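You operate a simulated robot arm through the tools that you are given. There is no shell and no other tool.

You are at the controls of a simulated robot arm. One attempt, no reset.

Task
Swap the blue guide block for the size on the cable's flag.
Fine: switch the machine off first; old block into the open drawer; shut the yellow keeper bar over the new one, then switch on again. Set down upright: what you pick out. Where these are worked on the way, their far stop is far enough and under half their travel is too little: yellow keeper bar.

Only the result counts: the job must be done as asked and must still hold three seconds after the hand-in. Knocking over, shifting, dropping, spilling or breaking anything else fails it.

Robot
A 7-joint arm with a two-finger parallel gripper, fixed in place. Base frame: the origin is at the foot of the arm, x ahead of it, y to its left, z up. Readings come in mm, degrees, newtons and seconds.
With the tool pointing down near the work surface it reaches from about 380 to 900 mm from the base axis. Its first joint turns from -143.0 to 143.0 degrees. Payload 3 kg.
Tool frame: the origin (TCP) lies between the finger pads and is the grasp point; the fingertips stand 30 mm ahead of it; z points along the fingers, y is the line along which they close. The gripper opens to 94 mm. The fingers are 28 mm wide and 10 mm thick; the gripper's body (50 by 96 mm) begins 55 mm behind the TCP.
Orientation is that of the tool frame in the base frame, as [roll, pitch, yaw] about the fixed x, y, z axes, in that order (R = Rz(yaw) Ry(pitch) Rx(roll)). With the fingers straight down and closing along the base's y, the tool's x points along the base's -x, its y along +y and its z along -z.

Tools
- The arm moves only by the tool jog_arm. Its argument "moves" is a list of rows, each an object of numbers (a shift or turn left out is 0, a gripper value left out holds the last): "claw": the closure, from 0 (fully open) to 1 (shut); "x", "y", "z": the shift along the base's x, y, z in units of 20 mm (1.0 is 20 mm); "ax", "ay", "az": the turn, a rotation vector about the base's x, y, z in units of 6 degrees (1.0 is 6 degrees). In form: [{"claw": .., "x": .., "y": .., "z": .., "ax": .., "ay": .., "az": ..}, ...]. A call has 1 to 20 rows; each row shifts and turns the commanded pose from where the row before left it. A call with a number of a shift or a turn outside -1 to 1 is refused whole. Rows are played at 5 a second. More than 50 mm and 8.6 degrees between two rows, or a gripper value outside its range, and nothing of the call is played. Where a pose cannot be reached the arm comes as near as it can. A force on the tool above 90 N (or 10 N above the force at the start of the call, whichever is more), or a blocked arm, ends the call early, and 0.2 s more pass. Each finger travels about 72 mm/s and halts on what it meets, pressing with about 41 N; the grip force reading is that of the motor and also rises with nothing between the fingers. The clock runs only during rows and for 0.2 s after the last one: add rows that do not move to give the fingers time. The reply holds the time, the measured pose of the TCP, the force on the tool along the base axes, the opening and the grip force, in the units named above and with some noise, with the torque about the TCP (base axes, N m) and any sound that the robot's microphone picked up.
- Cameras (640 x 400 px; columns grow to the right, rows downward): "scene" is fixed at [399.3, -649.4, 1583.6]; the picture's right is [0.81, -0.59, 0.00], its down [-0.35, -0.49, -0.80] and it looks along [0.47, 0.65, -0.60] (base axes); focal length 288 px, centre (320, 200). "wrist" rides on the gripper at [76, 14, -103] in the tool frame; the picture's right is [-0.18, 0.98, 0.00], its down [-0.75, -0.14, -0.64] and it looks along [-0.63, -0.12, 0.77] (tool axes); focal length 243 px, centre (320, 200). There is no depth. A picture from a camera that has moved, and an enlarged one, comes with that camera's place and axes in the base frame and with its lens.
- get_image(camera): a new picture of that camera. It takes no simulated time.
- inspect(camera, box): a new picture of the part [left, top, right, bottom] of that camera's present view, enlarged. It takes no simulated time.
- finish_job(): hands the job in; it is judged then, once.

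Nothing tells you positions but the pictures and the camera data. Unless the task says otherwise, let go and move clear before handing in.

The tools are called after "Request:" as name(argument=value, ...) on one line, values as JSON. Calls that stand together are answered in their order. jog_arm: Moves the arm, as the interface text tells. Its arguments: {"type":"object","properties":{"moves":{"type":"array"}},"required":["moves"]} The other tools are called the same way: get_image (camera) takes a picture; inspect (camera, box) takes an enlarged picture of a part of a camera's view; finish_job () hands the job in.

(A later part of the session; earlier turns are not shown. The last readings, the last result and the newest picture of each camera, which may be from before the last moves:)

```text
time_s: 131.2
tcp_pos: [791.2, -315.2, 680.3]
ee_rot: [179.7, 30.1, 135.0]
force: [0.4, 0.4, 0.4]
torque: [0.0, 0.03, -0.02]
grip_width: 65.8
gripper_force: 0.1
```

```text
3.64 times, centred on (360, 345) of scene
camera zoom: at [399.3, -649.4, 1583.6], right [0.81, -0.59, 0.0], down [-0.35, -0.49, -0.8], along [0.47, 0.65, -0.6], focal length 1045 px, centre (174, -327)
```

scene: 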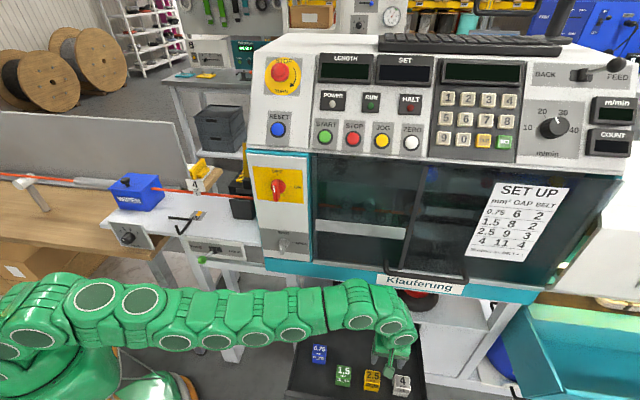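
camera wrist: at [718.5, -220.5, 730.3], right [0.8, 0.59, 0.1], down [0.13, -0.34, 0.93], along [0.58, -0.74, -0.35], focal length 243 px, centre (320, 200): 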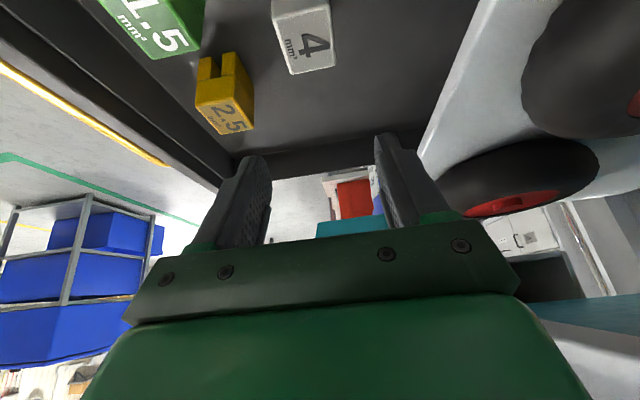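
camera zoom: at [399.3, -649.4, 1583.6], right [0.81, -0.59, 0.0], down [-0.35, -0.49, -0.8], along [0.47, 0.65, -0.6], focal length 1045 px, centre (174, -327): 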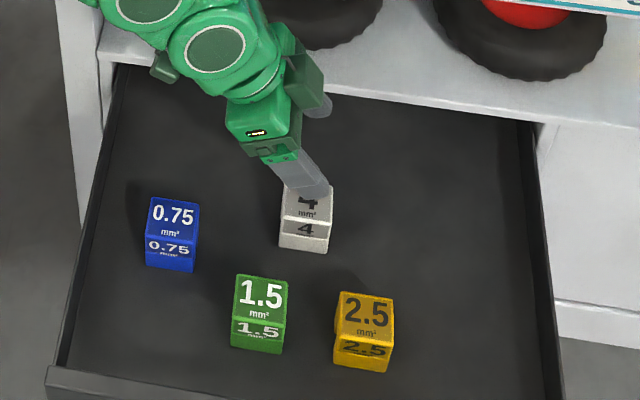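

White "4" stands upright at its new spot. Straightening the hand and rotating it back so the fingers close left-right.

Request:
jog_arm(moves=[{"ax": 0.707, "ay": 0.707}, {"ax": 0.707, "ay": 0.707}, {"ax": 0.707, "ay": 0.707}, {"ax": 0.707, "ay": 0.707}, {"ax": 0.707, "ay": 0.707}, {"az": 1.0}, {"az": 1.0}, {"az": 1.0}, {"az": 1.0}, {"az": 1.0}, {"az": 1.0}, {"az": 1.0}, {"az": 1.0}, {"az": 1.0}, {"az": 1.0}, {"az": 1.0}, {"az": 1.0}, {"az": 1.0}, {"az": 1.0}, {"az": 1.0}])

Request:
get_image(camera="wrist")

Request:
inspect(camera="wrist", box=[240, 40, 400, 160])

```text
time_s: 135.4
tcp_pos: [793.0, -313.6, 680.6]
ee_rot: [179.6, 0.0, -134.9]
force: [0.0, -0.5, 0.1]
torque: [0.02, 0.02, 0.01]
grip_width: 65.9
gripper_force: 0.2
```

```text
taken
camera wrist: at [729.5, -356.8, 782.0], right [-0.57, 0.82, 0.01], down [0.64, 0.43, 0.64], along [0.52, 0.37, -0.77], focal length 243 px, centre (320, 200)
```

wrist: 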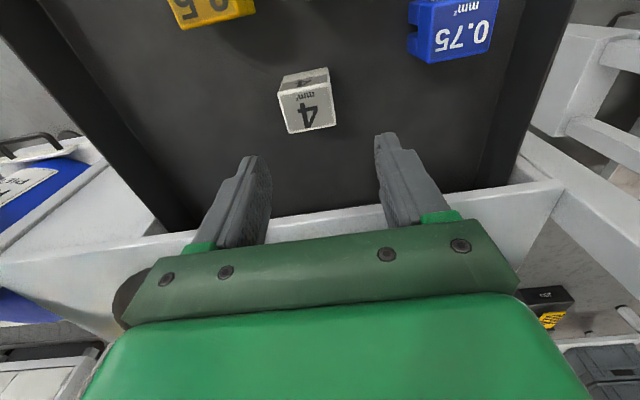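

```text
3.33 times, centred on (320, 100) of wrist
camera zoom: at [729.5, -356.8, 782.0], right [-0.57, 0.82, 0.01], down [0.64, 0.43, 0.64], along [0.52, 0.37, -0.77], focal length 809 px, centre (320, 533)
```

zoom: 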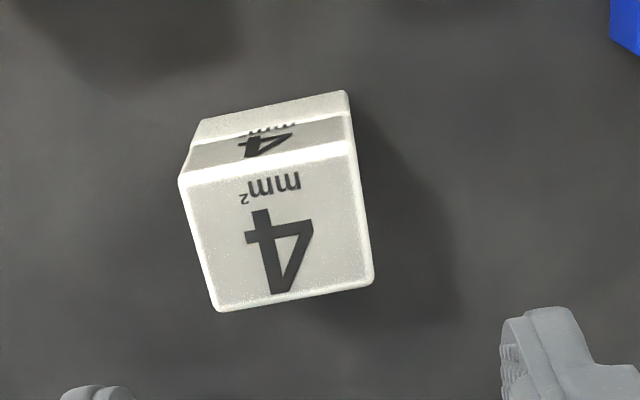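

The white block is at m≈793.6, q≈338. I'll centre over it and descend, then compare the view with how the blue block sat in the fingers.

Request:
jog_arm(moves=[{"x": 0.37, "y": -0.415}, {"z": -1.0}, {"z": -1.0}, {"z": -1.0}, {"z": -1.0}, {"z": -0.8}, {}])

Request:
get_image(camera="wrist")

```text
time_s: 137.1
tcp_pos: [799.3, -323.6, 584.5]
ee_rot: [179.5, 0.0, -135.0]
force: [0.4, 0.4, -1.1]
torque: [0.03, 0.0, 0.0]
grip_width: 65.9
gripper_force: 0.1
```

```text
taken
camera wrist: at [736.1, -366.7, 686.0], right [-0.56, 0.83, 0.01], down [0.64, 0.43, 0.64], along [0.53, 0.37, -0.77], focal length 243 px, centre (320, 200)
```

wrist: 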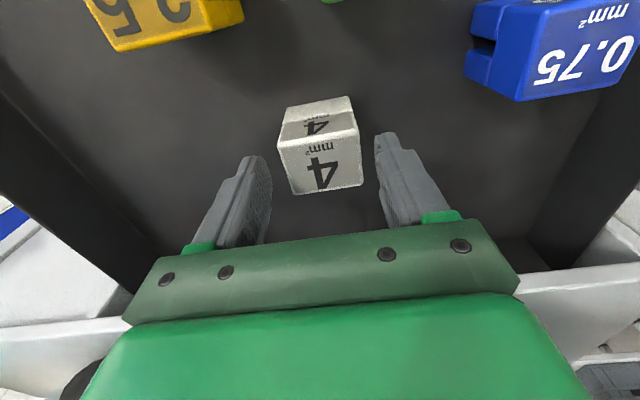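

Request:
jog_arm(moves=[{"z": -0.4}, {"z": -0.28}, {}])

Request:
inspect(camera="wrist", box=[220, 100, 420, 250])

```text
time_s: 137.8
tcp_pos: [799.3, -322.8, 570.8]
ee_rot: [179.5, 0.0, -135.0]
force: [-0.2, -0.1, -0.7]
torque: [0.02, -0.02, 0.03]
grip_width: 65.7
gripper_force: 0.0
```

```text
2.67 times, centred on (320, 175) of wrist
camera zoom: at [736.5, -365.8, 672.5], right [-0.56, 0.83, 0.01], down [0.64, 0.43, 0.64], along [0.53, 0.37, -0.77], focal length 647 px, centre (320, 267)
```

zoom: 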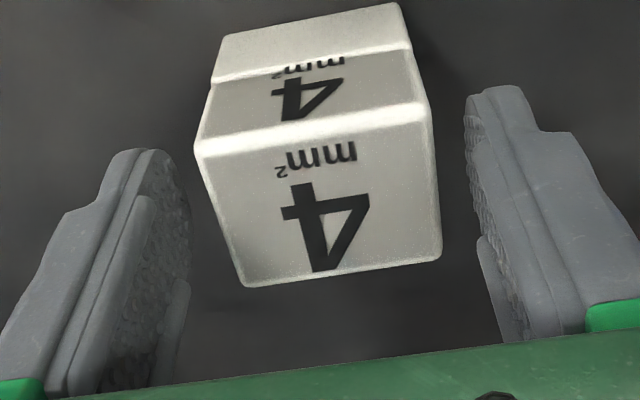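

The white block sits in the fingers almost exactly as the blue one did. A 1 mm side correction, then grip.

Request:
jog_arm(moves=[{"x": -0.04, "y": 0.04}, {"claw": 0.45}, {"claw": 0.6}, {"claw": 0.8}, {"claw": 0.8}, {}])

Request:
inspect(camera="wrist", box=[220, 100, 420, 250])

```text
time_s: 139.2
tcp_pos: [799.6, -320.5, 570.6]
ee_rot: [179.5, 0.0, -135.0]
force: [0.4, -0.8, 2.0]
torque: [-0.06, -0.11, -0.02]
grip_width: 47.1
gripper_force: 40.8
```

```text
2.67 times, centred on (320, 175) of wrist
camera zoom: at [735.8, -364.9, 672.7], right [-0.57, 0.82, 0.01], down [0.64, 0.43, 0.64], along [0.53, 0.37, -0.77], focal length 647 px, centre (320, 267)
```

zoom: 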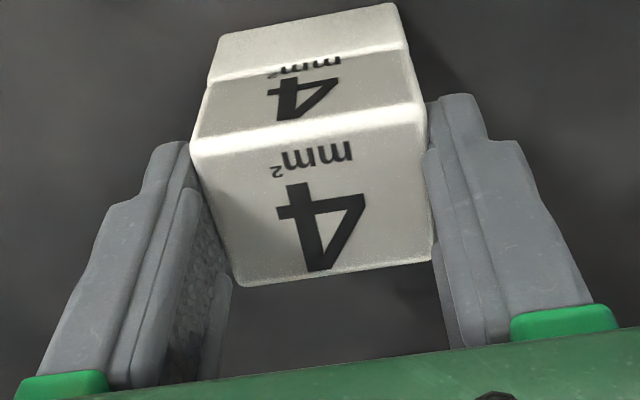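

Gripped at 47.1 mm like the blue one. Lifting out of the drawer and retracing the safe route in front of the machine.

Request:
jog_arm(moves=[{"z": 0.4}, {"z": 0.8}, {"z": 1.0}, {"z": 1.0}, {"z": 1.0}, {"z": 1.0}, {"z": 1.0}, {"z": 1.0}, {"x": -0.793, "y": 0.198, "z": 0.5}, {"x": -0.793, "y": 0.198, "z": 0.5}, {"x": -0.793, "y": 0.198, "z": 0.5}, {"x": -0.793, "y": 0.198, "z": 0.5}, {"x": -0.793, "y": 0.198, "z": 0.5}, {"x": -0.793, "y": 0.198, "z": 0.5}, {"x": -0.793, "y": 0.198, "z": 0.5}, {"x": -0.793, "y": 0.198, "z": 0.5}, {"x": -0.793, "y": 0.198, "z": 0.5}, {}])

Request:
get_image(camera="scene")

Request:
get_image(camera="wrist")

```text
time_s: 143.1
tcp_pos: [656.0, -285.4, 805.4]
ee_rot: [179.5, 0.0, -135.0]
force: [-0.8, -0.8, -1.7]
torque: [0.0, -0.03, 0.01]
grip_width: 47.1
gripper_force: 41.2
```

```text
taken
```

scene: 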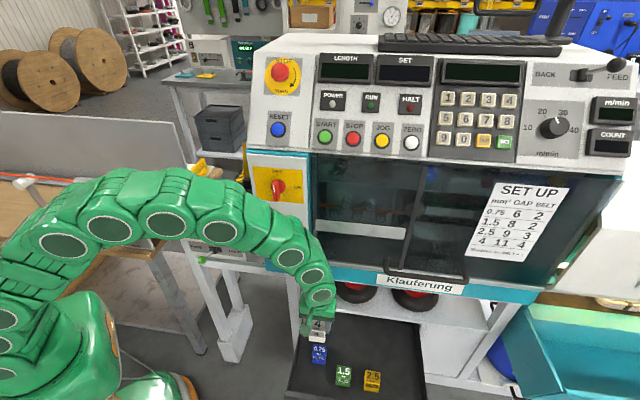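

```text
taken
camera wrist: at [593.0, -329.7, 906.5], right [-0.57, 0.82, 0.01], down [0.64, 0.43, 0.64], along [0.53, 0.37, -0.77], focal length 243 px, centre (320, 200)
```

wrist: 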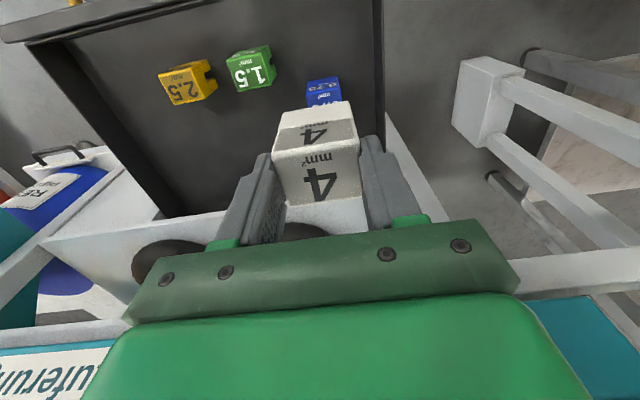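

The white block is held securely, and blue, green and yellow all stand undisturbed in the drawer. Continuing up and left along the same path as before.

Request:
jog_arm(moves=[{"x": -0.497, "y": 0.51, "z": 0.93}, {"x": -0.497, "y": 0.51, "z": 0.93}, {"x": -0.497, "y": 0.51, "z": 0.93}, {"x": -0.497, "y": 0.51, "z": 0.93}, {"x": -0.497, "y": 0.51, "z": 0.93}, {"x": -0.497, "y": 0.51, "z": 0.93}, {"x": -0.497, "y": 0.51, "z": 0.93}, {"x": -0.497, "y": 0.51, "z": 0.93}, {"x": -0.497, "y": 0.51, "z": 0.93}, {"x": -0.497, "y": 0.51, "z": 0.93}, {"x": -0.497, "y": 0.51, "z": 0.93}, {"x": -0.497, "y": 0.51, "z": 0.93}, {"x": -0.497, "y": 0.51, "z": 0.93}, {"x": -0.497, "y": 0.51, "z": 0.93}, {"x": -0.497, "y": 0.51, "z": 0.93}, {"x": -0.497, "y": 0.51, "z": 0.93}, {"x": -0.497, "y": 0.51, "z": 0.93}, {"x": -0.497, "y": 0.51, "z": 0.93}, {"x": -0.497, "y": 0.51, "z": 0.93}, {"x": -0.497, "y": 0.51, "z": 0.93}])

```text
time_s: 147.2
tcp_pos: [458.2, -81.7, 1177.7]
ee_rot: [179.5, 0.0, -135.1]
force: [-0.5, -0.8, -1.7]
torque: [-0.04, -0.02, -0.04]
grip_width: 47.1
gripper_force: 40.8
```

Request:
jog_arm(moves=[{"x": 0.801, "y": 0.922}, {"x": 0.801, "y": 0.922}, {"x": 0.801, "y": 0.922}, {"x": 0.801, "y": 0.922}, {"x": 0.801, "y": 0.922}, {"x": 0.801, "y": 0.922}, {"x": 0.801, "y": 0.922}, {"x": 0.801, "y": 0.922}, {"x": 0.801, "y": 0.922}, {"x": 0.801, "y": 0.922}, {"x": 0.801, "y": 0.922}, {"x": 0.801, "y": 0.922}, {}])

Request:
get_image(camera="wrist")

Request:
inspect(camera="scene", box=[200, 130, 290, 210])

```text
time_s: 150.1
tcp_pos: [648.7, 138.9, 1178.0]
ee_rot: [179.6, 0.0, -134.9]
force: [0.2, -0.7, -2.0]
torque: [-0.01, 0.02, 0.02]
grip_width: 46.8
gripper_force: 41.2
```

```text
taken
camera wrist: at [585.9, 96.0, 1279.4], right [-0.57, 0.82, 0.01], down [0.64, 0.43, 0.64], along [0.53, 0.37, -0.77], focal length 243 px, centre (320, 200)
```

wrist: 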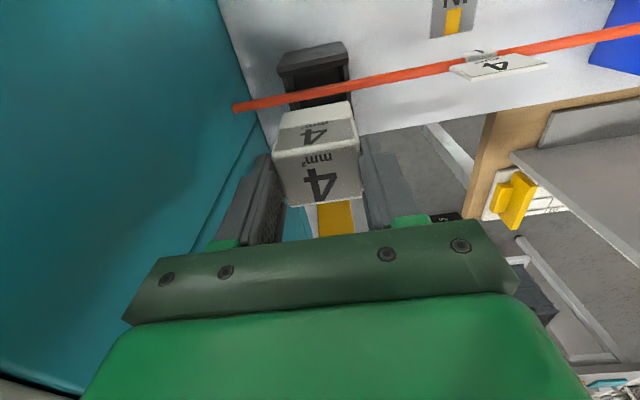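

```text
5.00 times, centred on (245, 170) of scene
camera zoom: at [399.3, -649.4, 1583.6], right [0.81, -0.59, 0.0], down [-0.35, -0.49, -0.8], along [0.47, 0.65, -0.6], focal length 1438 px, centre (695, 350)
```

zoom: 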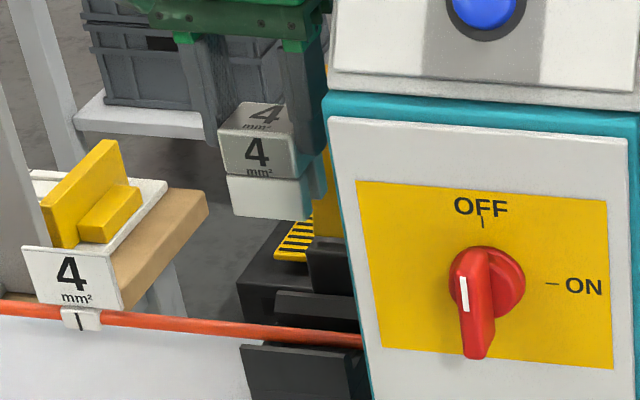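

Above the holder with the white block. I'll take a few still readings to average out the measurement noise before inserting.

Request:
jog_arm(moves=[{}])

Request:
jog_arm(moves=[{}])

Request:
jog_arm(moves=[{}])

Request:
jog_arm(moves=[{}])

Request:
inspect(camera="wrist", box=[240, 30, 400, 150])

```text
time_s: 150.4
tcp_pos: [648.8, 139.2, 1178.3]
ee_rot: [179.7, 0.0, -134.9]
force: [-0.4, 0.2, -1.6]
torque: [0.01, -0.03, 0.02]
grip_width: 47.1
gripper_force: 40.5
```

```text
time_s: 150.8
tcp_pos: [649.0, 139.2, 1178.7]
ee_rot: [179.6, 0.0, -135.0]
force: [-0.4, 0.8, -2.1]
torque: [-0.02, -0.02, 0.01]
grip_width: 46.9
gripper_force: 40.5
```

```text
time_s: 151.2
tcp_pos: [649.1, 139.9, 1177.9]
ee_rot: [179.6, 0.0, -135.1]
force: [0.5, 0.6, -0.9]
torque: [0.02, 0.0, 0.03]
grip_width: 47.3
gripper_force: 40.8
```

```text
time_s: 151.7
tcp_pos: [648.5, 139.6, 1178.4]
ee_rot: [179.6, 0.0, -135.0]
force: [0.2, -0.3, -1.4]
torque: [-0.01, 0.02, -0.02]
grip_width: 47.0
gripper_force: 41.6
```

```text
3.33 times, centred on (320, 90) of wrist
camera zoom: at [585.8, 95.8, 1279.4], right [-0.57, 0.82, 0.01], down [0.64, 0.43, 0.64], along [0.53, 0.37, -0.77], focal length 809 px, centre (320, 567)
```

zoom: 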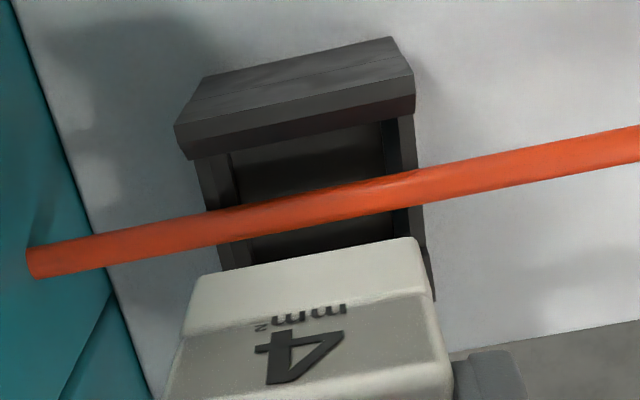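

Request:
inspect(camera="wrist", box=[220, 100, 420, 250])

Request:
inspect(camera="wrist", box=[260, 90, 380, 180])

```text
2.67 times, centred on (320, 175) of wrist
camera zoom: at [585.8, 95.8, 1279.4], right [-0.57, 0.82, 0.01], down [0.64, 0.43, 0.64], along [0.53, 0.37, -0.77], focal length 647 px, centre (320, 267)
```

zoom: 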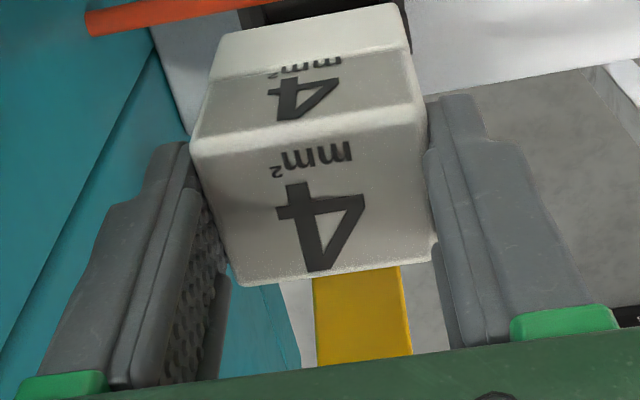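

```text
4.44 times, centred on (320, 135) of wrist
camera zoom: at [585.8, 95.8, 1279.4], right [-0.57, 0.82, 0.01], down [0.64, 0.43, 0.64], along [0.53, 0.37, -0.77], focal length 1078 px, centre (320, 489)
```

zoom: 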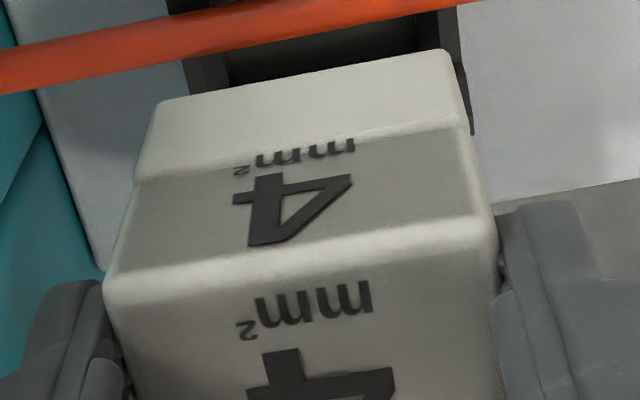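

The white block sits about 1 mm further forward in the grip than the blue did, so I'll compensate. Moving to just above the cable to check alignment.

Request:
jog_arm(moves=[{"x": 0.134, "y": 0.042}, {"z": -1.0}, {"z": -1.0}, {"z": -1.0}, {"z": -0.8}, {}])

Request:
inspect(camera="scene", box=[215, 150, 275, 210])

Request:
get_image(camera="wrist")

```text
time_s: 153.1
tcp_pos: [653.5, 140.0, 1100.5]
ee_rot: [179.6, 0.1, -135.0]
force: [0.2, -0.2, -0.6]
torque: [-0.03, 0.01, -0.03]
grip_width: 47.2
gripper_force: 41.3
```

```text
6.67 times, centred on (245, 180) of scene
camera zoom: at [399.3, -649.4, 1583.6], right [0.81, -0.59, 0.0], down [-0.35, -0.49, -0.8], along [0.47, 0.65, -0.6], focal length 1917 px, centre (820, 333)
```

zoom: 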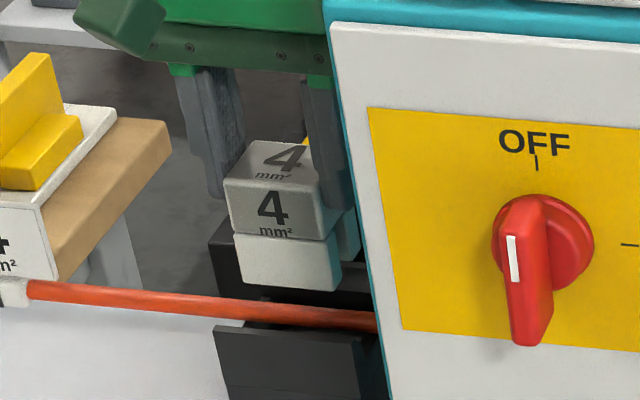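

```text
taken
camera wrist: at [590.1, 97.3, 1202.1], right [-0.57, 0.82, 0.01], down [0.64, 0.43, 0.64], along [0.53, 0.37, -0.77], focal length 243 px, centre (320, 200)
```

wrist: 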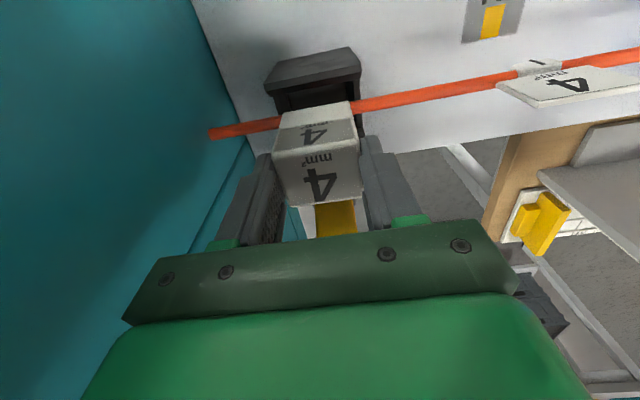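

Request:
jog_arm(moves=[{}])

Request:
jog_arm(moves=[{}])

Request:
jog_arm(moves=[{}])

Request:
inspect(camera="wrist", box=[240, 40, 400, 160])

```text
time_s: 153.4
tcp_pos: [652.4, 141.3, 1100.1]
ee_rot: [179.6, 0.1, -135.0]
force: [-0.8, 0.0, -0.5]
torque: [-0.01, 0.0, -0.01]
grip_width: 47.1
gripper_force: 40.7
```

```text
time_s: 153.8
tcp_pos: [653.4, 140.2, 1099.6]
ee_rot: [179.7, 0.1, -135.1]
force: [0.4, 0.4, -1.9]
torque: [-0.03, 0.05, 0.03]
grip_width: 47.2
gripper_force: 40.9
```

```text
time_s: 154.2
tcp_pos: [652.7, 140.2, 1100.0]
ee_rot: [179.6, -0.1, -135.0]
force: [-0.7, -1.0, -1.2]
torque: [0.02, -0.02, 0.02]
grip_width: 47.1
gripper_force: 40.7
```

```text
3.33 times, centred on (320, 100) of wrist
camera zoom: at [590.1, 97.3, 1202.2], right [-0.57, 0.82, 0.01], down [0.64, 0.43, 0.64], along [0.53, 0.37, -0.77], focal length 809 px, centre (320, 533)
```

zoom: 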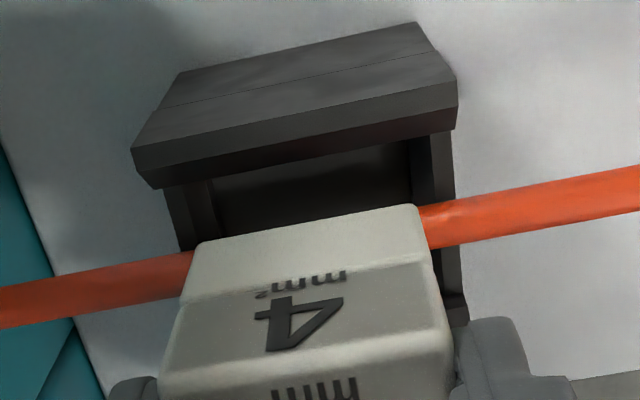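

The camera pose report is steadier than the TCP reading, so I'm using it as reference: the hand is about 1 mm off in both directions. Correcting, then lowering slowly while watching the force.

Request:
jog_arm(moves=[{"x": -0.09, "y": -0.03}, {"z": -0.3}, {}])

Request:
inspect(camera="wrist", box=[220, 60, 420, 210])

Request:
inspect(camera="scene", box=[220, 160, 270, 210])

```text
time_s: 155.1
tcp_pos: [652.0, 140.8, 1094.7]
ee_rot: [179.6, 0.0, -134.9]
force: [0.3, 0.5, -1.2]
torque: [-0.01, 0.03, 0.01]
grip_width: 47.0
gripper_force: 41.0
```

```text
2.67 times, centred on (320, 135) of wrist
camera zoom: at [588.1, 97.0, 1196.1], right [-0.57, 0.82, 0.01], down [0.64, 0.43, 0.64], along [0.53, 0.37, -0.77], focal length 647 px, centre (320, 373)
```

zoom: 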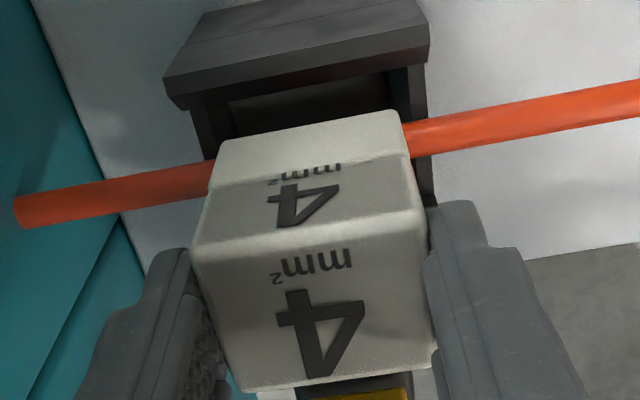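

```text
8.00 times, centred on (245, 185) of scene
camera zoom: at [399.3, -649.4, 1583.6], right [0.81, -0.59, 0.0], down [-0.35, -0.49, -0.8], along [0.47, 0.65, -0.6], focal length 2300 px, centre (920, 320)
```

zoom: 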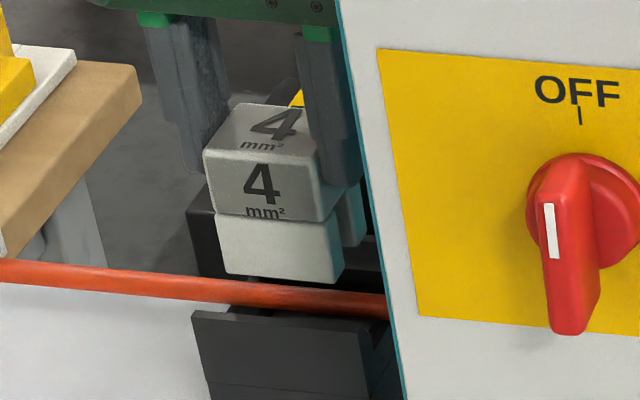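

Aligned to within a fraction of a millimetre. Lowering over the cable in small steps.

Request:
jog_arm(moves=[{"z": -0.2}, {"z": -0.2}, {"z": -0.2}, {}])

Request:
inspect(camera="scene", box=[220, 160, 270, 210])

Request:
inspect(camera="wrist", box=[220, 60, 420, 210])

```text
time_s: 156.1
tcp_pos: [651.4, 139.9, 1083.8]
ee_rot: [179.5, 0.0, -135.1]
force: [-0.2, 0.2, 0.0]
torque: [0.0, 0.03, -0.02]
grip_width: 47.2
gripper_force: 40.7
```

```text
8.00 times, centred on (245, 185) of scene
camera zoom: at [399.3, -649.4, 1583.6], right [0.81, -0.59, 0.0], down [-0.35, -0.49, -0.8], along [0.47, 0.65, -0.6], focal length 2300 px, centre (920, 320)
```

zoom: 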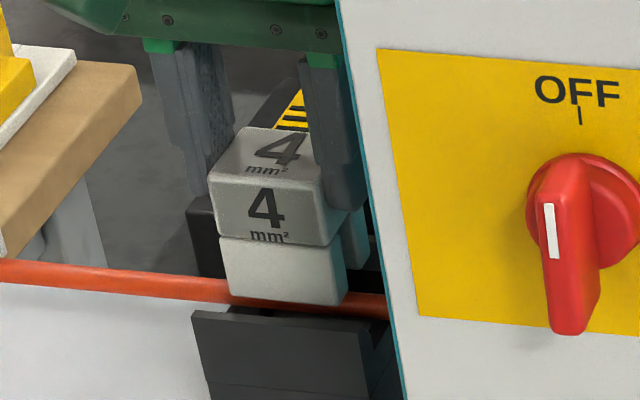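

```text
2.67 times, centred on (320, 135) of wrist
camera zoom: at [587.9, 96.5, 1184.9], right [-0.57, 0.82, 0.01], down [0.64, 0.43, 0.64], along [0.53, 0.37, -0.77], focal length 647 px, centre (320, 373)
```

zoom: 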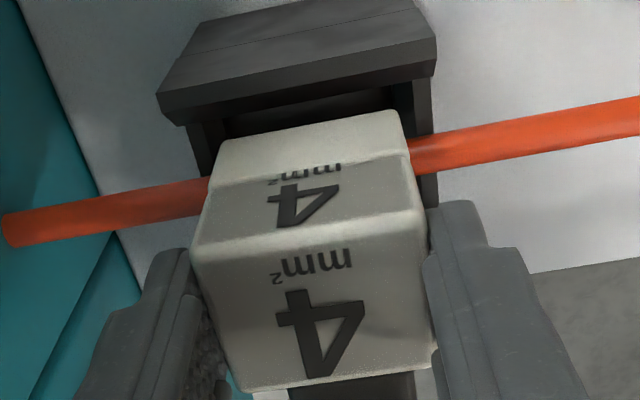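

Request:
jog_arm(moves=[{"z": -0.2}, {"z": -0.2}, {"z": -0.2}, {}])

Request:
inspect(camera="scene", box=[220, 160, 270, 210])

Request:
inspect(camera="wrist", box=[220, 60, 420, 210])

```text
time_s: 157.1
tcp_pos: [652.5, 139.5, 1071.6]
ee_rot: [179.6, 0.1, -135.0]
force: [0.3, -0.8, -0.9]
torque: [-0.01, 0.01, 0.02]
grip_width: 47.1
gripper_force: 40.9
```

```text
8.00 times, centred on (245, 185) of scene
camera zoom: at [399.3, -649.4, 1583.6], right [0.81, -0.59, 0.0], down [-0.35, -0.49, -0.8], along [0.47, 0.65, -0.6], focal length 2300 px, centre (920, 320)
```

zoom: 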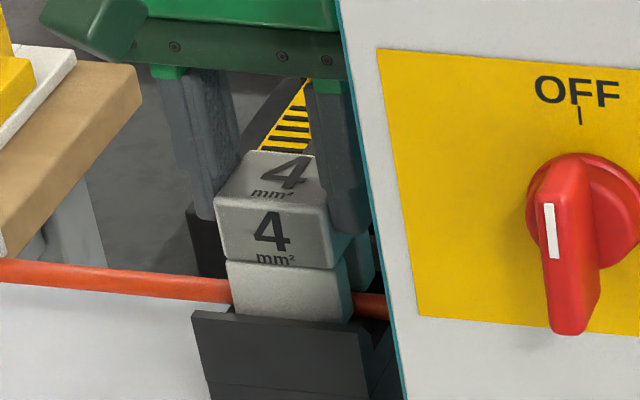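

```text
2.67 times, centred on (320, 135) of wrist
camera zoom: at [588.3, 96.6, 1173.1], right [-0.57, 0.82, 0.01], down [0.64, 0.43, 0.64], along [0.53, 0.37, -0.77], focal length 647 px, centre (320, 373)
```

zoom: 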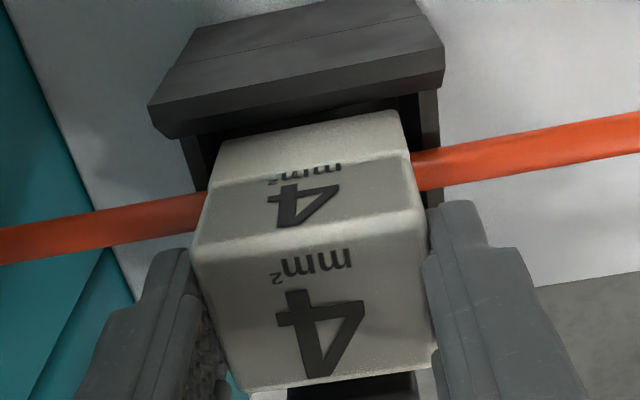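

The block is straddling the cable with no contact forces. Continuing down toward the seat.

Request:
jog_arm(moves=[{"z": -0.2}, {"z": -0.2}, {"z": -0.15}, {}])

Request:
inspect(camera="scene", box=[220, 160, 270, 210])

Request:
inspect(camera="wrist", box=[220, 60, 420, 210])

```text
time_s: 158.1
tcp_pos: [651.1, 140.5, 1059.8]
ee_rot: [179.6, 0.0, -135.0]
force: [0.1, 0.0, -1.1]
torque: [-0.03, 0.04, 0.02]
grip_width: 47.3
gripper_force: 41.1
```

```text
8.00 times, centred on (245, 185) of scene
camera zoom: at [399.3, -649.4, 1583.6], right [0.81, -0.59, 0.0], down [-0.35, -0.49, -0.8], along [0.47, 0.65, -0.6], focal length 2300 px, centre (920, 320)
```

zoom: 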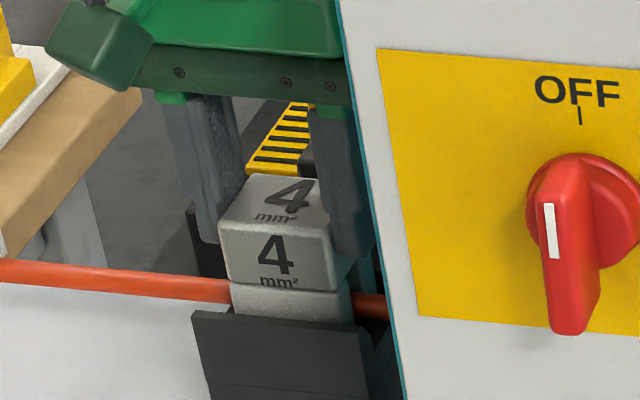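

```text
2.67 times, centred on (320, 135) of wrist
camera zoom: at [587.9, 96.7, 1161.6], right [-0.57, 0.82, 0.01], down [0.64, 0.43, 0.64], along [0.53, 0.37, -0.77], focal length 647 px, centre (320, 373)
```

zoom: 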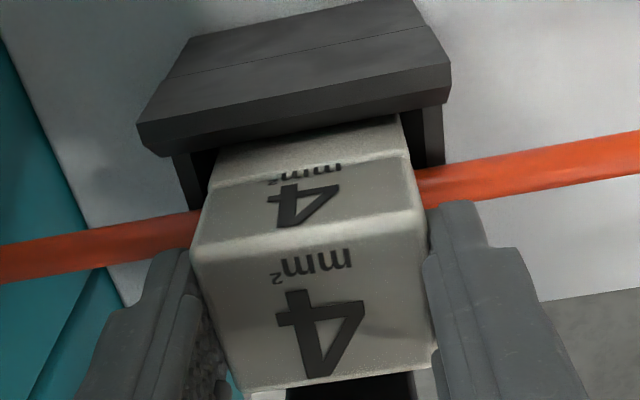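

Request:
jog_arm(moves=[{"z": -0.2}, {"z": -0.2}, {}])

Request:
jog_arm(moves=[{"z": -0.1}, {}])

Request:
inspect(camera="scene", box=[220, 160, 270, 210])

```text
time_s: 158.8
tcp_pos: [650.1, 139.4, 1051.9]
ee_rot: [179.6, 0.0, -135.0]
force: [0.1, 0.8, -1.0]
torque: [0.04, 0.03, -0.01]
grip_width: 47.3
gripper_force: 41.1
```

```text
time_s: 159.4
tcp_pos: [652.1, 139.7, 1050.4]
ee_rot: [179.6, 0.0, -134.9]
force: [-0.2, 0.2, -0.3]
torque: [-0.01, -0.02, 0.02]
grip_width: 46.7
gripper_force: 41.4
```

```text
8.00 times, centred on (245, 185) of scene
camera zoom: at [399.3, -649.4, 1583.6], right [0.81, -0.59, 0.0], down [-0.35, -0.49, -0.8], along [0.47, 0.65, -0.6], focal length 2300 px, centre (920, 320)
```

zoom: 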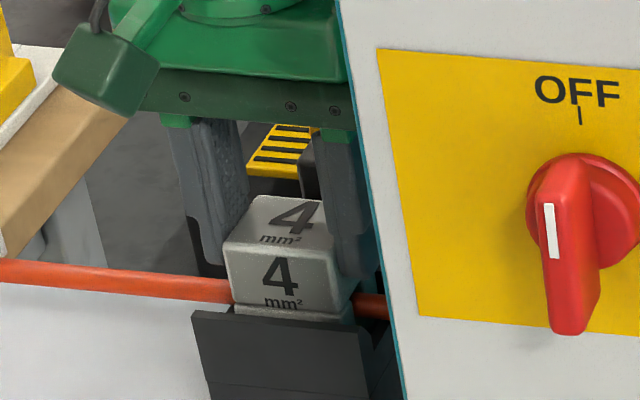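

The block is nearly at the height where the blue one sat. A last millimetre or two to feel the seat.

Request:
jog_arm(moves=[{"z": -0.07}, {}])

Request:
jog_arm(moves=[{"z": -0.07}, {}])

Request:
inspect(camera="wrist", box=[220, 100, 420, 250])

```text
time_s: 160.1
tcp_pos: [650.5, 140.3, 1048.6]
ee_rot: [179.6, 0.1, -134.9]
force: [-0.8, -1.9, 9.0]
torque: [-0.3, -0.17, -0.01]
grip_width: 47.1
gripper_force: 41.0
```

```text
time_s: 160.7
tcp_pos: [650.6, 141.5, 1047.7]
ee_rot: [179.6, 0.0, -135.0]
force: [-4.8, 0.6, 31.9]
torque: [-0.05, -0.09, 0.01]
grip_width: 47.3
gripper_force: 41.0
```

```text
2.67 times, centred on (320, 175) of wrist
camera zoom: at [587.4, 96.6, 1149.4], right [-0.57, 0.82, 0.01], down [0.63, 0.43, 0.64], along [0.53, 0.37, -0.77], focal length 647 px, centre (320, 267)
```

zoom: 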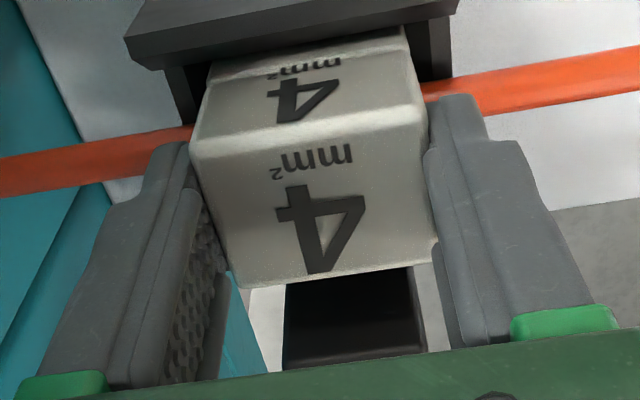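

The block is seated at the same height as the blue one was (contact at z≈1049). Easing off, releasing, and lifting clear.

Request:
jog_arm(moves=[{"z": 0.05}, {"claw": 0.45}, {"claw": 0.3}, {"claw": 0.3}, {"z": 0.4}, {"z": 0.8}, {"z": 1.0}, {"z": 1.0}, {"z": 1.0}, {"z": 1.0}, {}])

Request:
inspect(camera="wrist", box=[240, 60, 400, 180])

Request:
inspect(camera="scene", box=[215, 160, 265, 210])

```text
time_s: 163.1
tcp_pos: [651.0, 140.8, 1152.0]
ee_rot: [179.5, 0.0, -135.0]
force: [0.5, -0.7, 0.1]
torque: [0.0, -0.01, 0.01]
grip_width: 65.8
gripper_force: 0.1
```

```text
3.33 times, centred on (320, 120) of wrist
camera zoom: at [587.5, 97.0, 1253.5], right [-0.57, 0.82, 0.01], down [0.64, 0.43, 0.64], along [0.53, 0.37, -0.77], focal length 809 px, centre (320, 467)
```

zoom: 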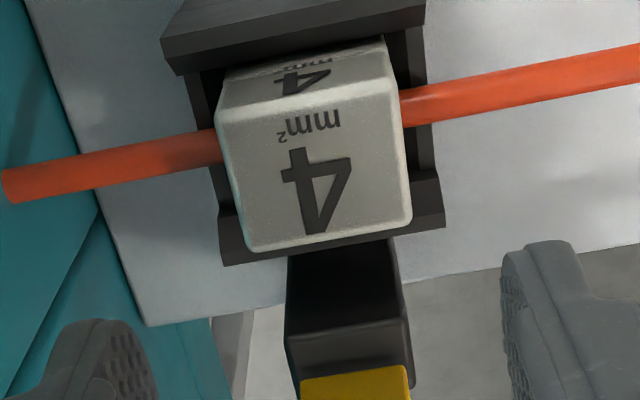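

```text
8.00 times, centred on (240, 185) of scene
camera zoom: at [399.3, -649.4, 1583.6], right [0.81, -0.59, 0.0], down [-0.35, -0.49, -0.8], along [0.47, 0.65, -0.6], focal length 2300 px, centre (960, 320)
```

zoom: 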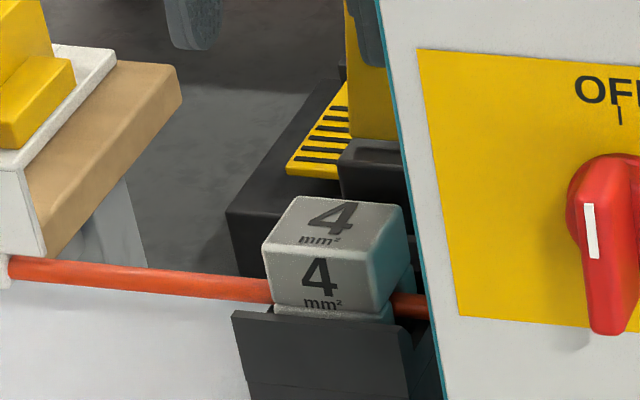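

The white "4" block is seated just as the blue one was. Next I'll shut the keeper bar: I rise, go over its top, and get back to the pose where I released its knob.

Request:
jog_arm(moves=[{"z": 0.95}, {"z": 0.95}, {"z": 0.95}, {"z": 0.9}, {"x": 0.616, "y": 0.6075, "ax": 0.103, "ay": -0.103}, {"x": 0.616, "y": 0.6075, "ax": 0.103, "ay": -0.103}, {"x": 0.616, "y": 0.6075, "ax": 0.103, "ay": -0.103}, {"x": 0.616, "y": 0.6075, "ax": 0.103, "ay": -0.103}, {"x": 0.616, "y": 0.6075, "ax": 0.103, "ay": -0.103}, {"x": 0.616, "y": 0.6075, "ax": 0.103, "ay": -0.103}, {"x": 0.616, "y": 0.6075, "ax": 0.103, "ay": -0.103}, {"x": 0.616, "y": 0.6075, "ax": 0.103, "ay": -0.103}, {}])

Request:
get_image(camera="wrist")

```text
time_s: 165.8
tcp_pos: [750.1, 237.7, 1227.9]
ee_rot: [179.5, 7.0, -134.9]
force: [0.3, 0.0, 0.0]
torque: [-0.02, 0.02, -0.01]
grip_width: 65.5
gripper_force: 0.0
```

```text
taken
camera wrist: at [677.9, 185.9, 1319.3], right [-0.57, 0.82, 0.03], down [0.58, 0.37, 0.73], along [0.59, 0.43, -0.69], focal length 243 px, centre (320, 200)
```

wrist: 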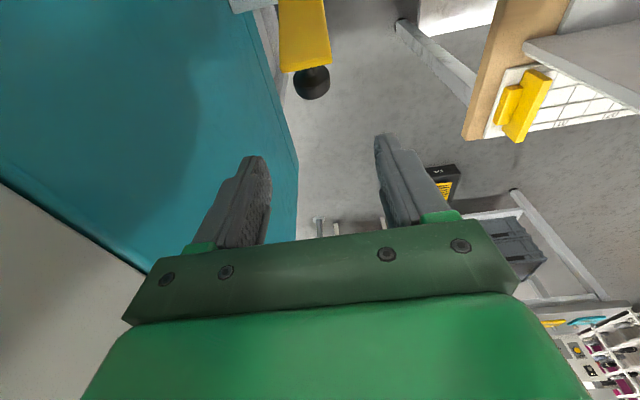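

The same view as at release, so the bar hasn't moved. Descending over the knob with open fingers, then gripping.

Request:
jog_arm(moves=[{"z": -1.0}, {"z": -1.0}, {"z": -1.0}, {"z": -0.9}, {"z": -0.55}, {}])

Request:
get_image(camera="wrist")

```text
time_s: 167.2
tcp_pos: [749.3, 237.5, 1137.9]
ee_rot: [179.7, 6.9, -135.0]
force: [-0.4, 0.2, 0.7]
torque: [0.03, 0.02, -0.02]
grip_width: 65.5
gripper_force: 0.1
```

```text
taken
camera wrist: at [677.4, 185.8, 1229.0], right [-0.57, 0.82, 0.03], down [0.58, 0.37, 0.73], along [0.59, 0.43, -0.68], focal length 243 px, centre (320, 200)
```

wrist: 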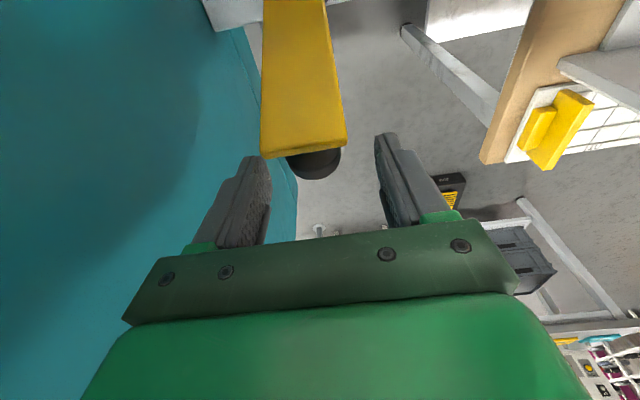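

Request:
jog_arm(moves=[{"x": 0.08, "y": -0.08}, {"claw": 0.6}, {"claw": 0.8}, {"claw": 1.0}, {}])

Request:
inspect(camera="wrist", box=[220, 60, 420, 230])

```text
time_s: 168.4
tcp_pos: [749.5, 237.4, 1137.9]
ee_rot: [179.5, 7.0, -134.8]
force: [-20.4, 19.7, 6.1]
torque: [0.16, 0.32, -0.38]
grip_width: 27.4
gripper_force: 44.8
```

```text
2.35 times, centred on (320, 145) of wrist
camera zoom: at [678.0, 185.6, 1229.7], right [-0.57, 0.82, 0.03], down [0.58, 0.37, 0.73], along [0.59, 0.43, -0.68], focal length 571 px, centre (320, 329)
```

zoom: 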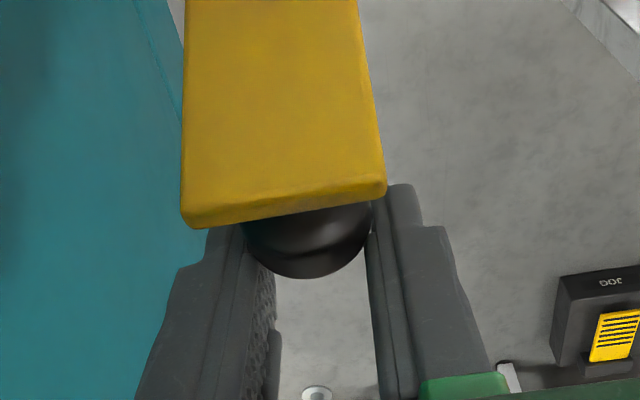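

Gripped. Now I'll draw the bar forward over vertical along the reverse arc.

Request:
jog_arm(moves=[{"x": -0.27, "y": -0.18, "z": 0.175}, {"x": -0.226, "y": -0.226, "z": 0.15}, {"x": -0.3, "y": -0.3, "z": 0.155}, {}])

Request:
jog_arm(moves=[{"x": -0.3, "y": -0.3, "z": 0.125}, {"x": -0.311, "y": -0.311, "z": 0.085}, {"x": -0.315, "y": -0.315, "z": 0.04}, {}])

Request:
inspect(camera="scene", box=[180, 110, 280, 210])

Request:
get_image(camera="wrist")

```text
time_s: 169.4
tcp_pos: [733.4, 223.1, 1149.1]
ee_rot: [179.6, 7.1, -134.9]
force: [-7.3, 29.0, 18.6]
torque: [0.64, -0.29, -0.48]
grip_width: 27.6
gripper_force: 45.0
```

```text
time_s: 170.4
tcp_pos: [715.3, 203.2, 1154.6]
ee_rot: [179.6, 7.1, -135.0]
force: [-11.5, 23.6, 53.9]
torque: [0.05, 0.49, -0.49]
grip_width: 27.8
gripper_force: 44.3
```

```text
4.00 times, centred on (230, 160) of scene
camera zoom: at [399.3, -649.4, 1583.6], right [0.81, -0.59, 0.0], down [-0.35, -0.49, -0.8], along [0.47, 0.65, -0.6], focal length 1150 px, centre (680, 360)
```

zoom: 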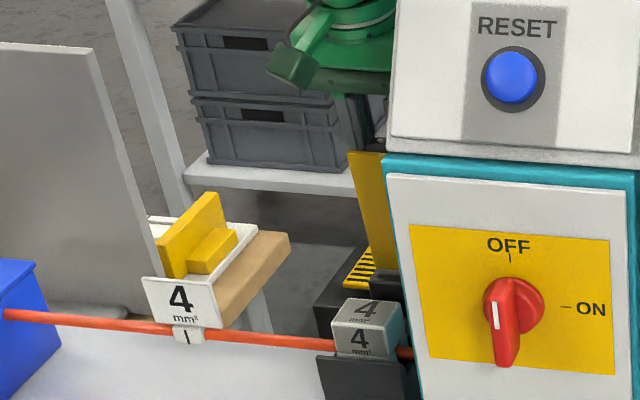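

```text
taken
camera wrist: at [643.4, 151.4, 1245.9], right [-0.57, 0.82, 0.03], down [0.58, 0.37, 0.73], along [0.59, 0.43, -0.68], focal length 243 px, centre (320, 200)
```

wrist: 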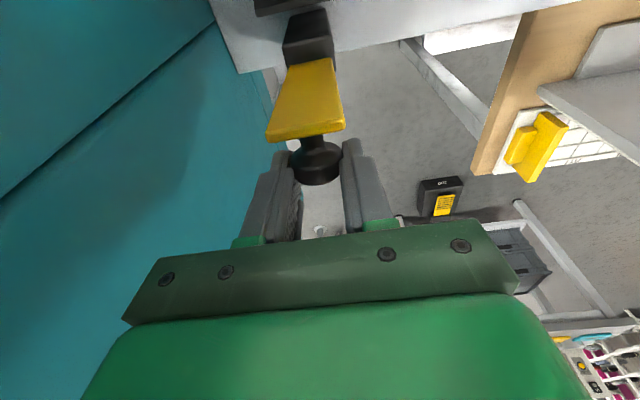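

Past vertical going forward, with the grip firm. There's some upward force, so I'll raise slightly and continue.

Request:
jog_arm(moves=[{"x": -0.04, "y": 0.04, "z": 0.12}, {"x": -0.315, "y": -0.315, "z": 0.02}, {"x": -0.318, "y": -0.318, "z": -0.02}, {}])

Request:
get_image(camera="wrist")

```text
time_s: 171.4
tcp_pos: [702.3, 190.2, 1155.4]
ee_rot: [179.5, 7.0, -134.9]
force: [1.8, 5.9, 38.7]
torque: [0.33, -0.24, 0.01]
grip_width: 27.6
gripper_force: 44.8
```

```text
taken
camera wrist: at [630.9, 139.1, 1246.3], right [-0.57, 0.82, 0.03], down [0.58, 0.37, 0.73], along [0.59, 0.43, -0.68], focal length 243 px, centre (320, 200)
```

wrist: 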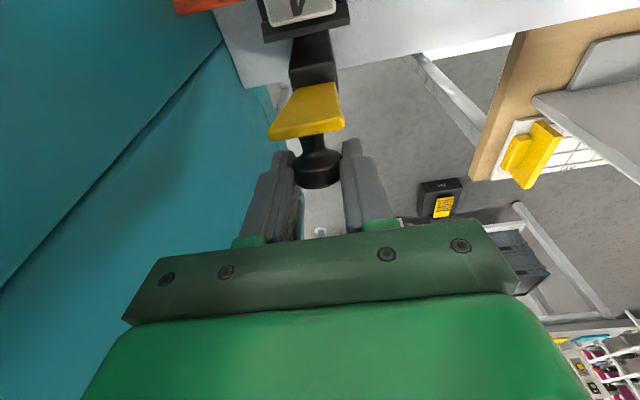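

Good. Now I'll rotate the hand along with the bar as it comes down.

Request:
jog_arm(moves=[{"x": -0.343, "y": -0.343, "z": 0.055, "ax": 0.589, "ay": -0.589}, {"x": -0.3465, "y": -0.3465, "z": -0.06, "ax": 0.589, "ay": -0.589}, {"x": -0.339, "y": -0.339, "z": -0.1, "ax": 0.589, "ay": -0.589}, {"x": -0.329, "y": -0.329, "z": -0.145, "ax": 0.589, "ay": -0.589}, {}])

Request:
get_image(camera="wrist")

Request:
inspect(camera="scene", box=[180, 120, 280, 210])

```text
time_s: 172.7
tcp_pos: [675.3, 163.5, 1149.9]
ee_rot: [179.7, 27.1, -135.0]
force: [-3.8, -19.2, 22.6]
torque: [-0.6, 0.58, -0.38]
grip_width: 27.6
gripper_force: 44.9
```

```text
taken
camera wrist: at [584.5, 92.7, 1205.3], right [-0.58, 0.81, 0.09], down [0.37, 0.17, 0.91], along [0.72, 0.56, -0.4], focal length 243 px, centre (320, 200)
```

wrist: 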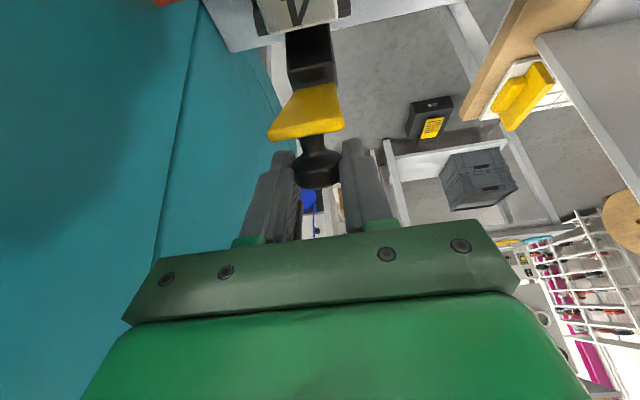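

```text
4.44 times, centred on (230, 165) of scene
camera zoom: at [399.3, -649.4, 1583.6], right [0.81, -0.59, 0.0], down [-0.35, -0.49, -0.8], along [0.47, 0.65, -0.6], focal length 1278 px, centre (720, 356)
```

zoom: 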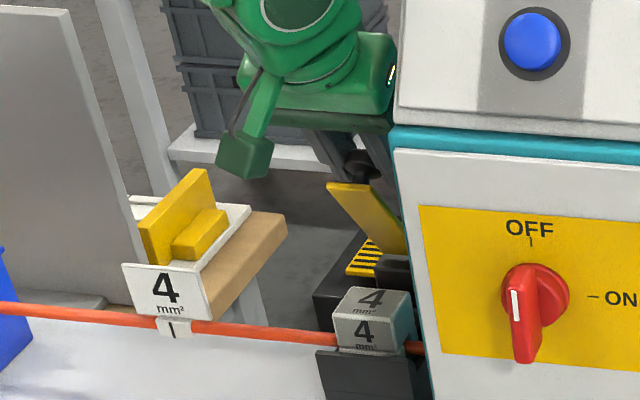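

The bar is at about 55° and coming down steadily. Continuing.

Request:
jog_arm(moves=[{"x": -0.322, "y": -0.322, "z": -0.16, "ax": 0.589, "ay": -0.589}, {"x": -0.311, "y": -0.311, "z": -0.225, "ax": 0.589, "ay": -0.589}, {"x": -0.2935, "y": -0.2935, "z": -0.26, "ax": 0.589, "ay": -0.589}, {"x": -0.276, "y": -0.276, "z": -0.29, "ax": 0.589, "ay": -0.589}, {}])

Request:
inspect(camera="scene", box=[180, 120, 280, 210])

```text
time_s: 173.8
tcp_pos: [652.5, 140.4, 1132.9]
ee_rot: [179.5, 47.0, -135.0]
force: [-8.6, -23.0, 33.4]
torque: [0.25, -0.18, -0.21]
grip_width: 27.7
gripper_force: 45.0
```

```text
4.44 times, centred on (230, 165) of scene
camera zoom: at [399.3, -649.4, 1583.6], right [0.81, -0.59, 0.0], down [-0.35, -0.49, -0.8], along [0.47, 0.65, -0.6], focal length 1278 px, centre (720, 356)
```

zoom: 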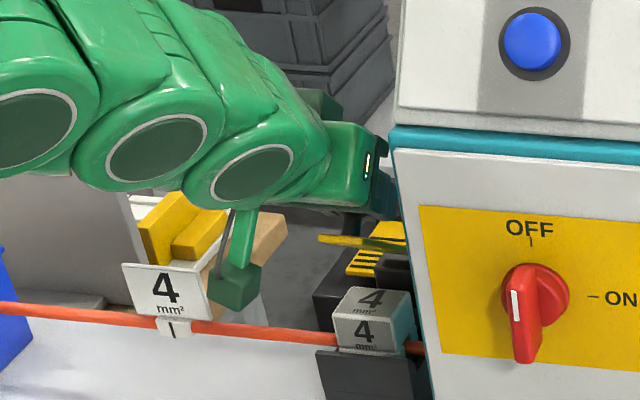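

Request:
jog_arm(moves=[{"x": -0.25, "y": -0.25, "z": -0.29, "ax": 0.589, "ay": -0.589}, {"x": -0.23, "y": -0.23, "z": -0.34, "ax": 0.589, "ay": -0.589}, {}])

Request:
get_image(camera="wrist")

Request:
inspect(camera="scene", box=[180, 130, 280, 220])

```text
time_s: 174.7
tcp_pos: [642.5, 130.0, 1119.7]
ee_rot: [179.6, 57.1, -134.9]
force: [-51.0, -32.2, 39.1]
torque: [-0.48, 1.35, -0.13]
grip_width: 27.5
gripper_force: 44.9
```

```text
taken
camera wrist: at [542.1, 49.8, 1110.8], right [-0.63, 0.76, 0.16], down [0.01, -0.19, 0.98], along [0.78, 0.62, 0.11], focal length 243 px, centre (320, 200)
```

wrist: 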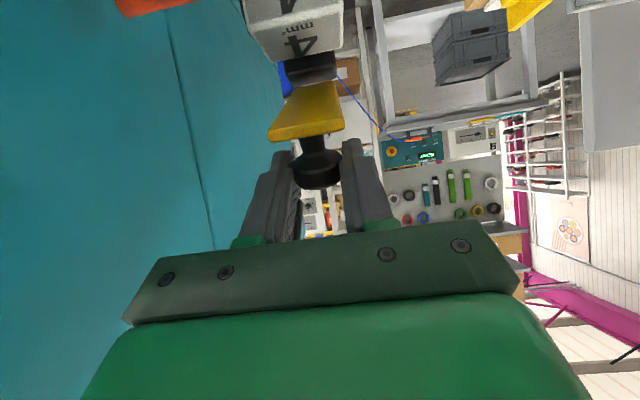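

```text
4.44 times, centred on (230, 175) of scene
camera zoom: at [399.3, -649.4, 1583.6], right [0.81, -0.59, 0.0], down [-0.35, -0.49, -0.8], along [0.47, 0.65, -0.6], focal length 1278 px, centre (720, 311)
```

zoom: 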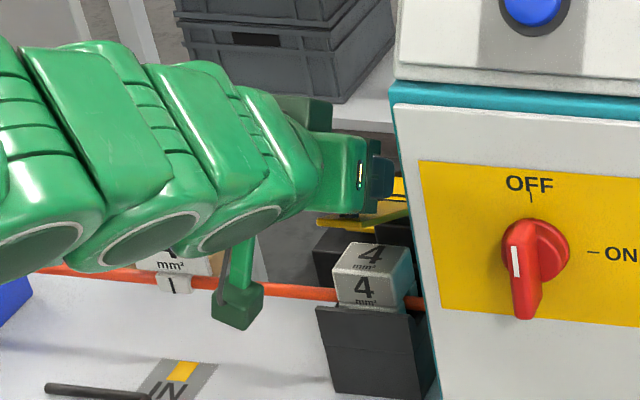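

The forces show my arc is a few millimetres too tight. Correcting outward and continuing down.

Request:
jog_arm(moves=[{"x": -0.09, "y": -0.09, "z": 0.1}, {"x": -0.173, "y": -0.173, "z": -0.375}, {"x": -0.152, "y": -0.152, "z": -0.39}, {}])

Request:
inspect(camera="scene", box=[180, 130, 280, 220])

```text
time_s: 175.7
tcp_pos: [634.8, 122.3, 1106.9]
ee_rot: [179.7, 57.1, -134.9]
force: [-2.4, -1.0, 14.9]
torque: [0.87, -0.92, 0.03]
grip_width: 27.3
gripper_force: 45.1
```

```text
4.44 times, centred on (230, 175) of scene
camera zoom: at [399.3, -649.4, 1583.6], right [0.81, -0.59, 0.0], down [-0.35, -0.49, -0.8], along [0.47, 0.65, -0.6], focal length 1278 px, centre (720, 311)
```

zoom: 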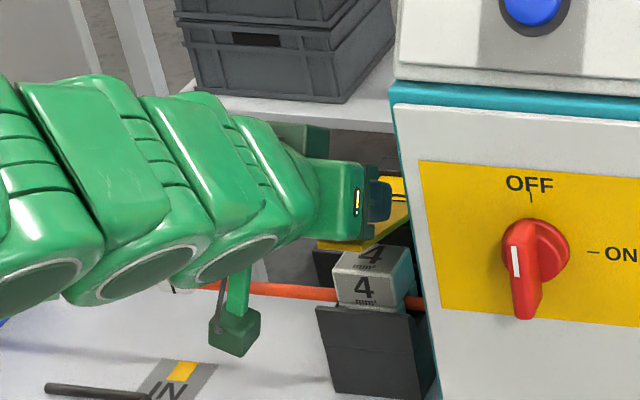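

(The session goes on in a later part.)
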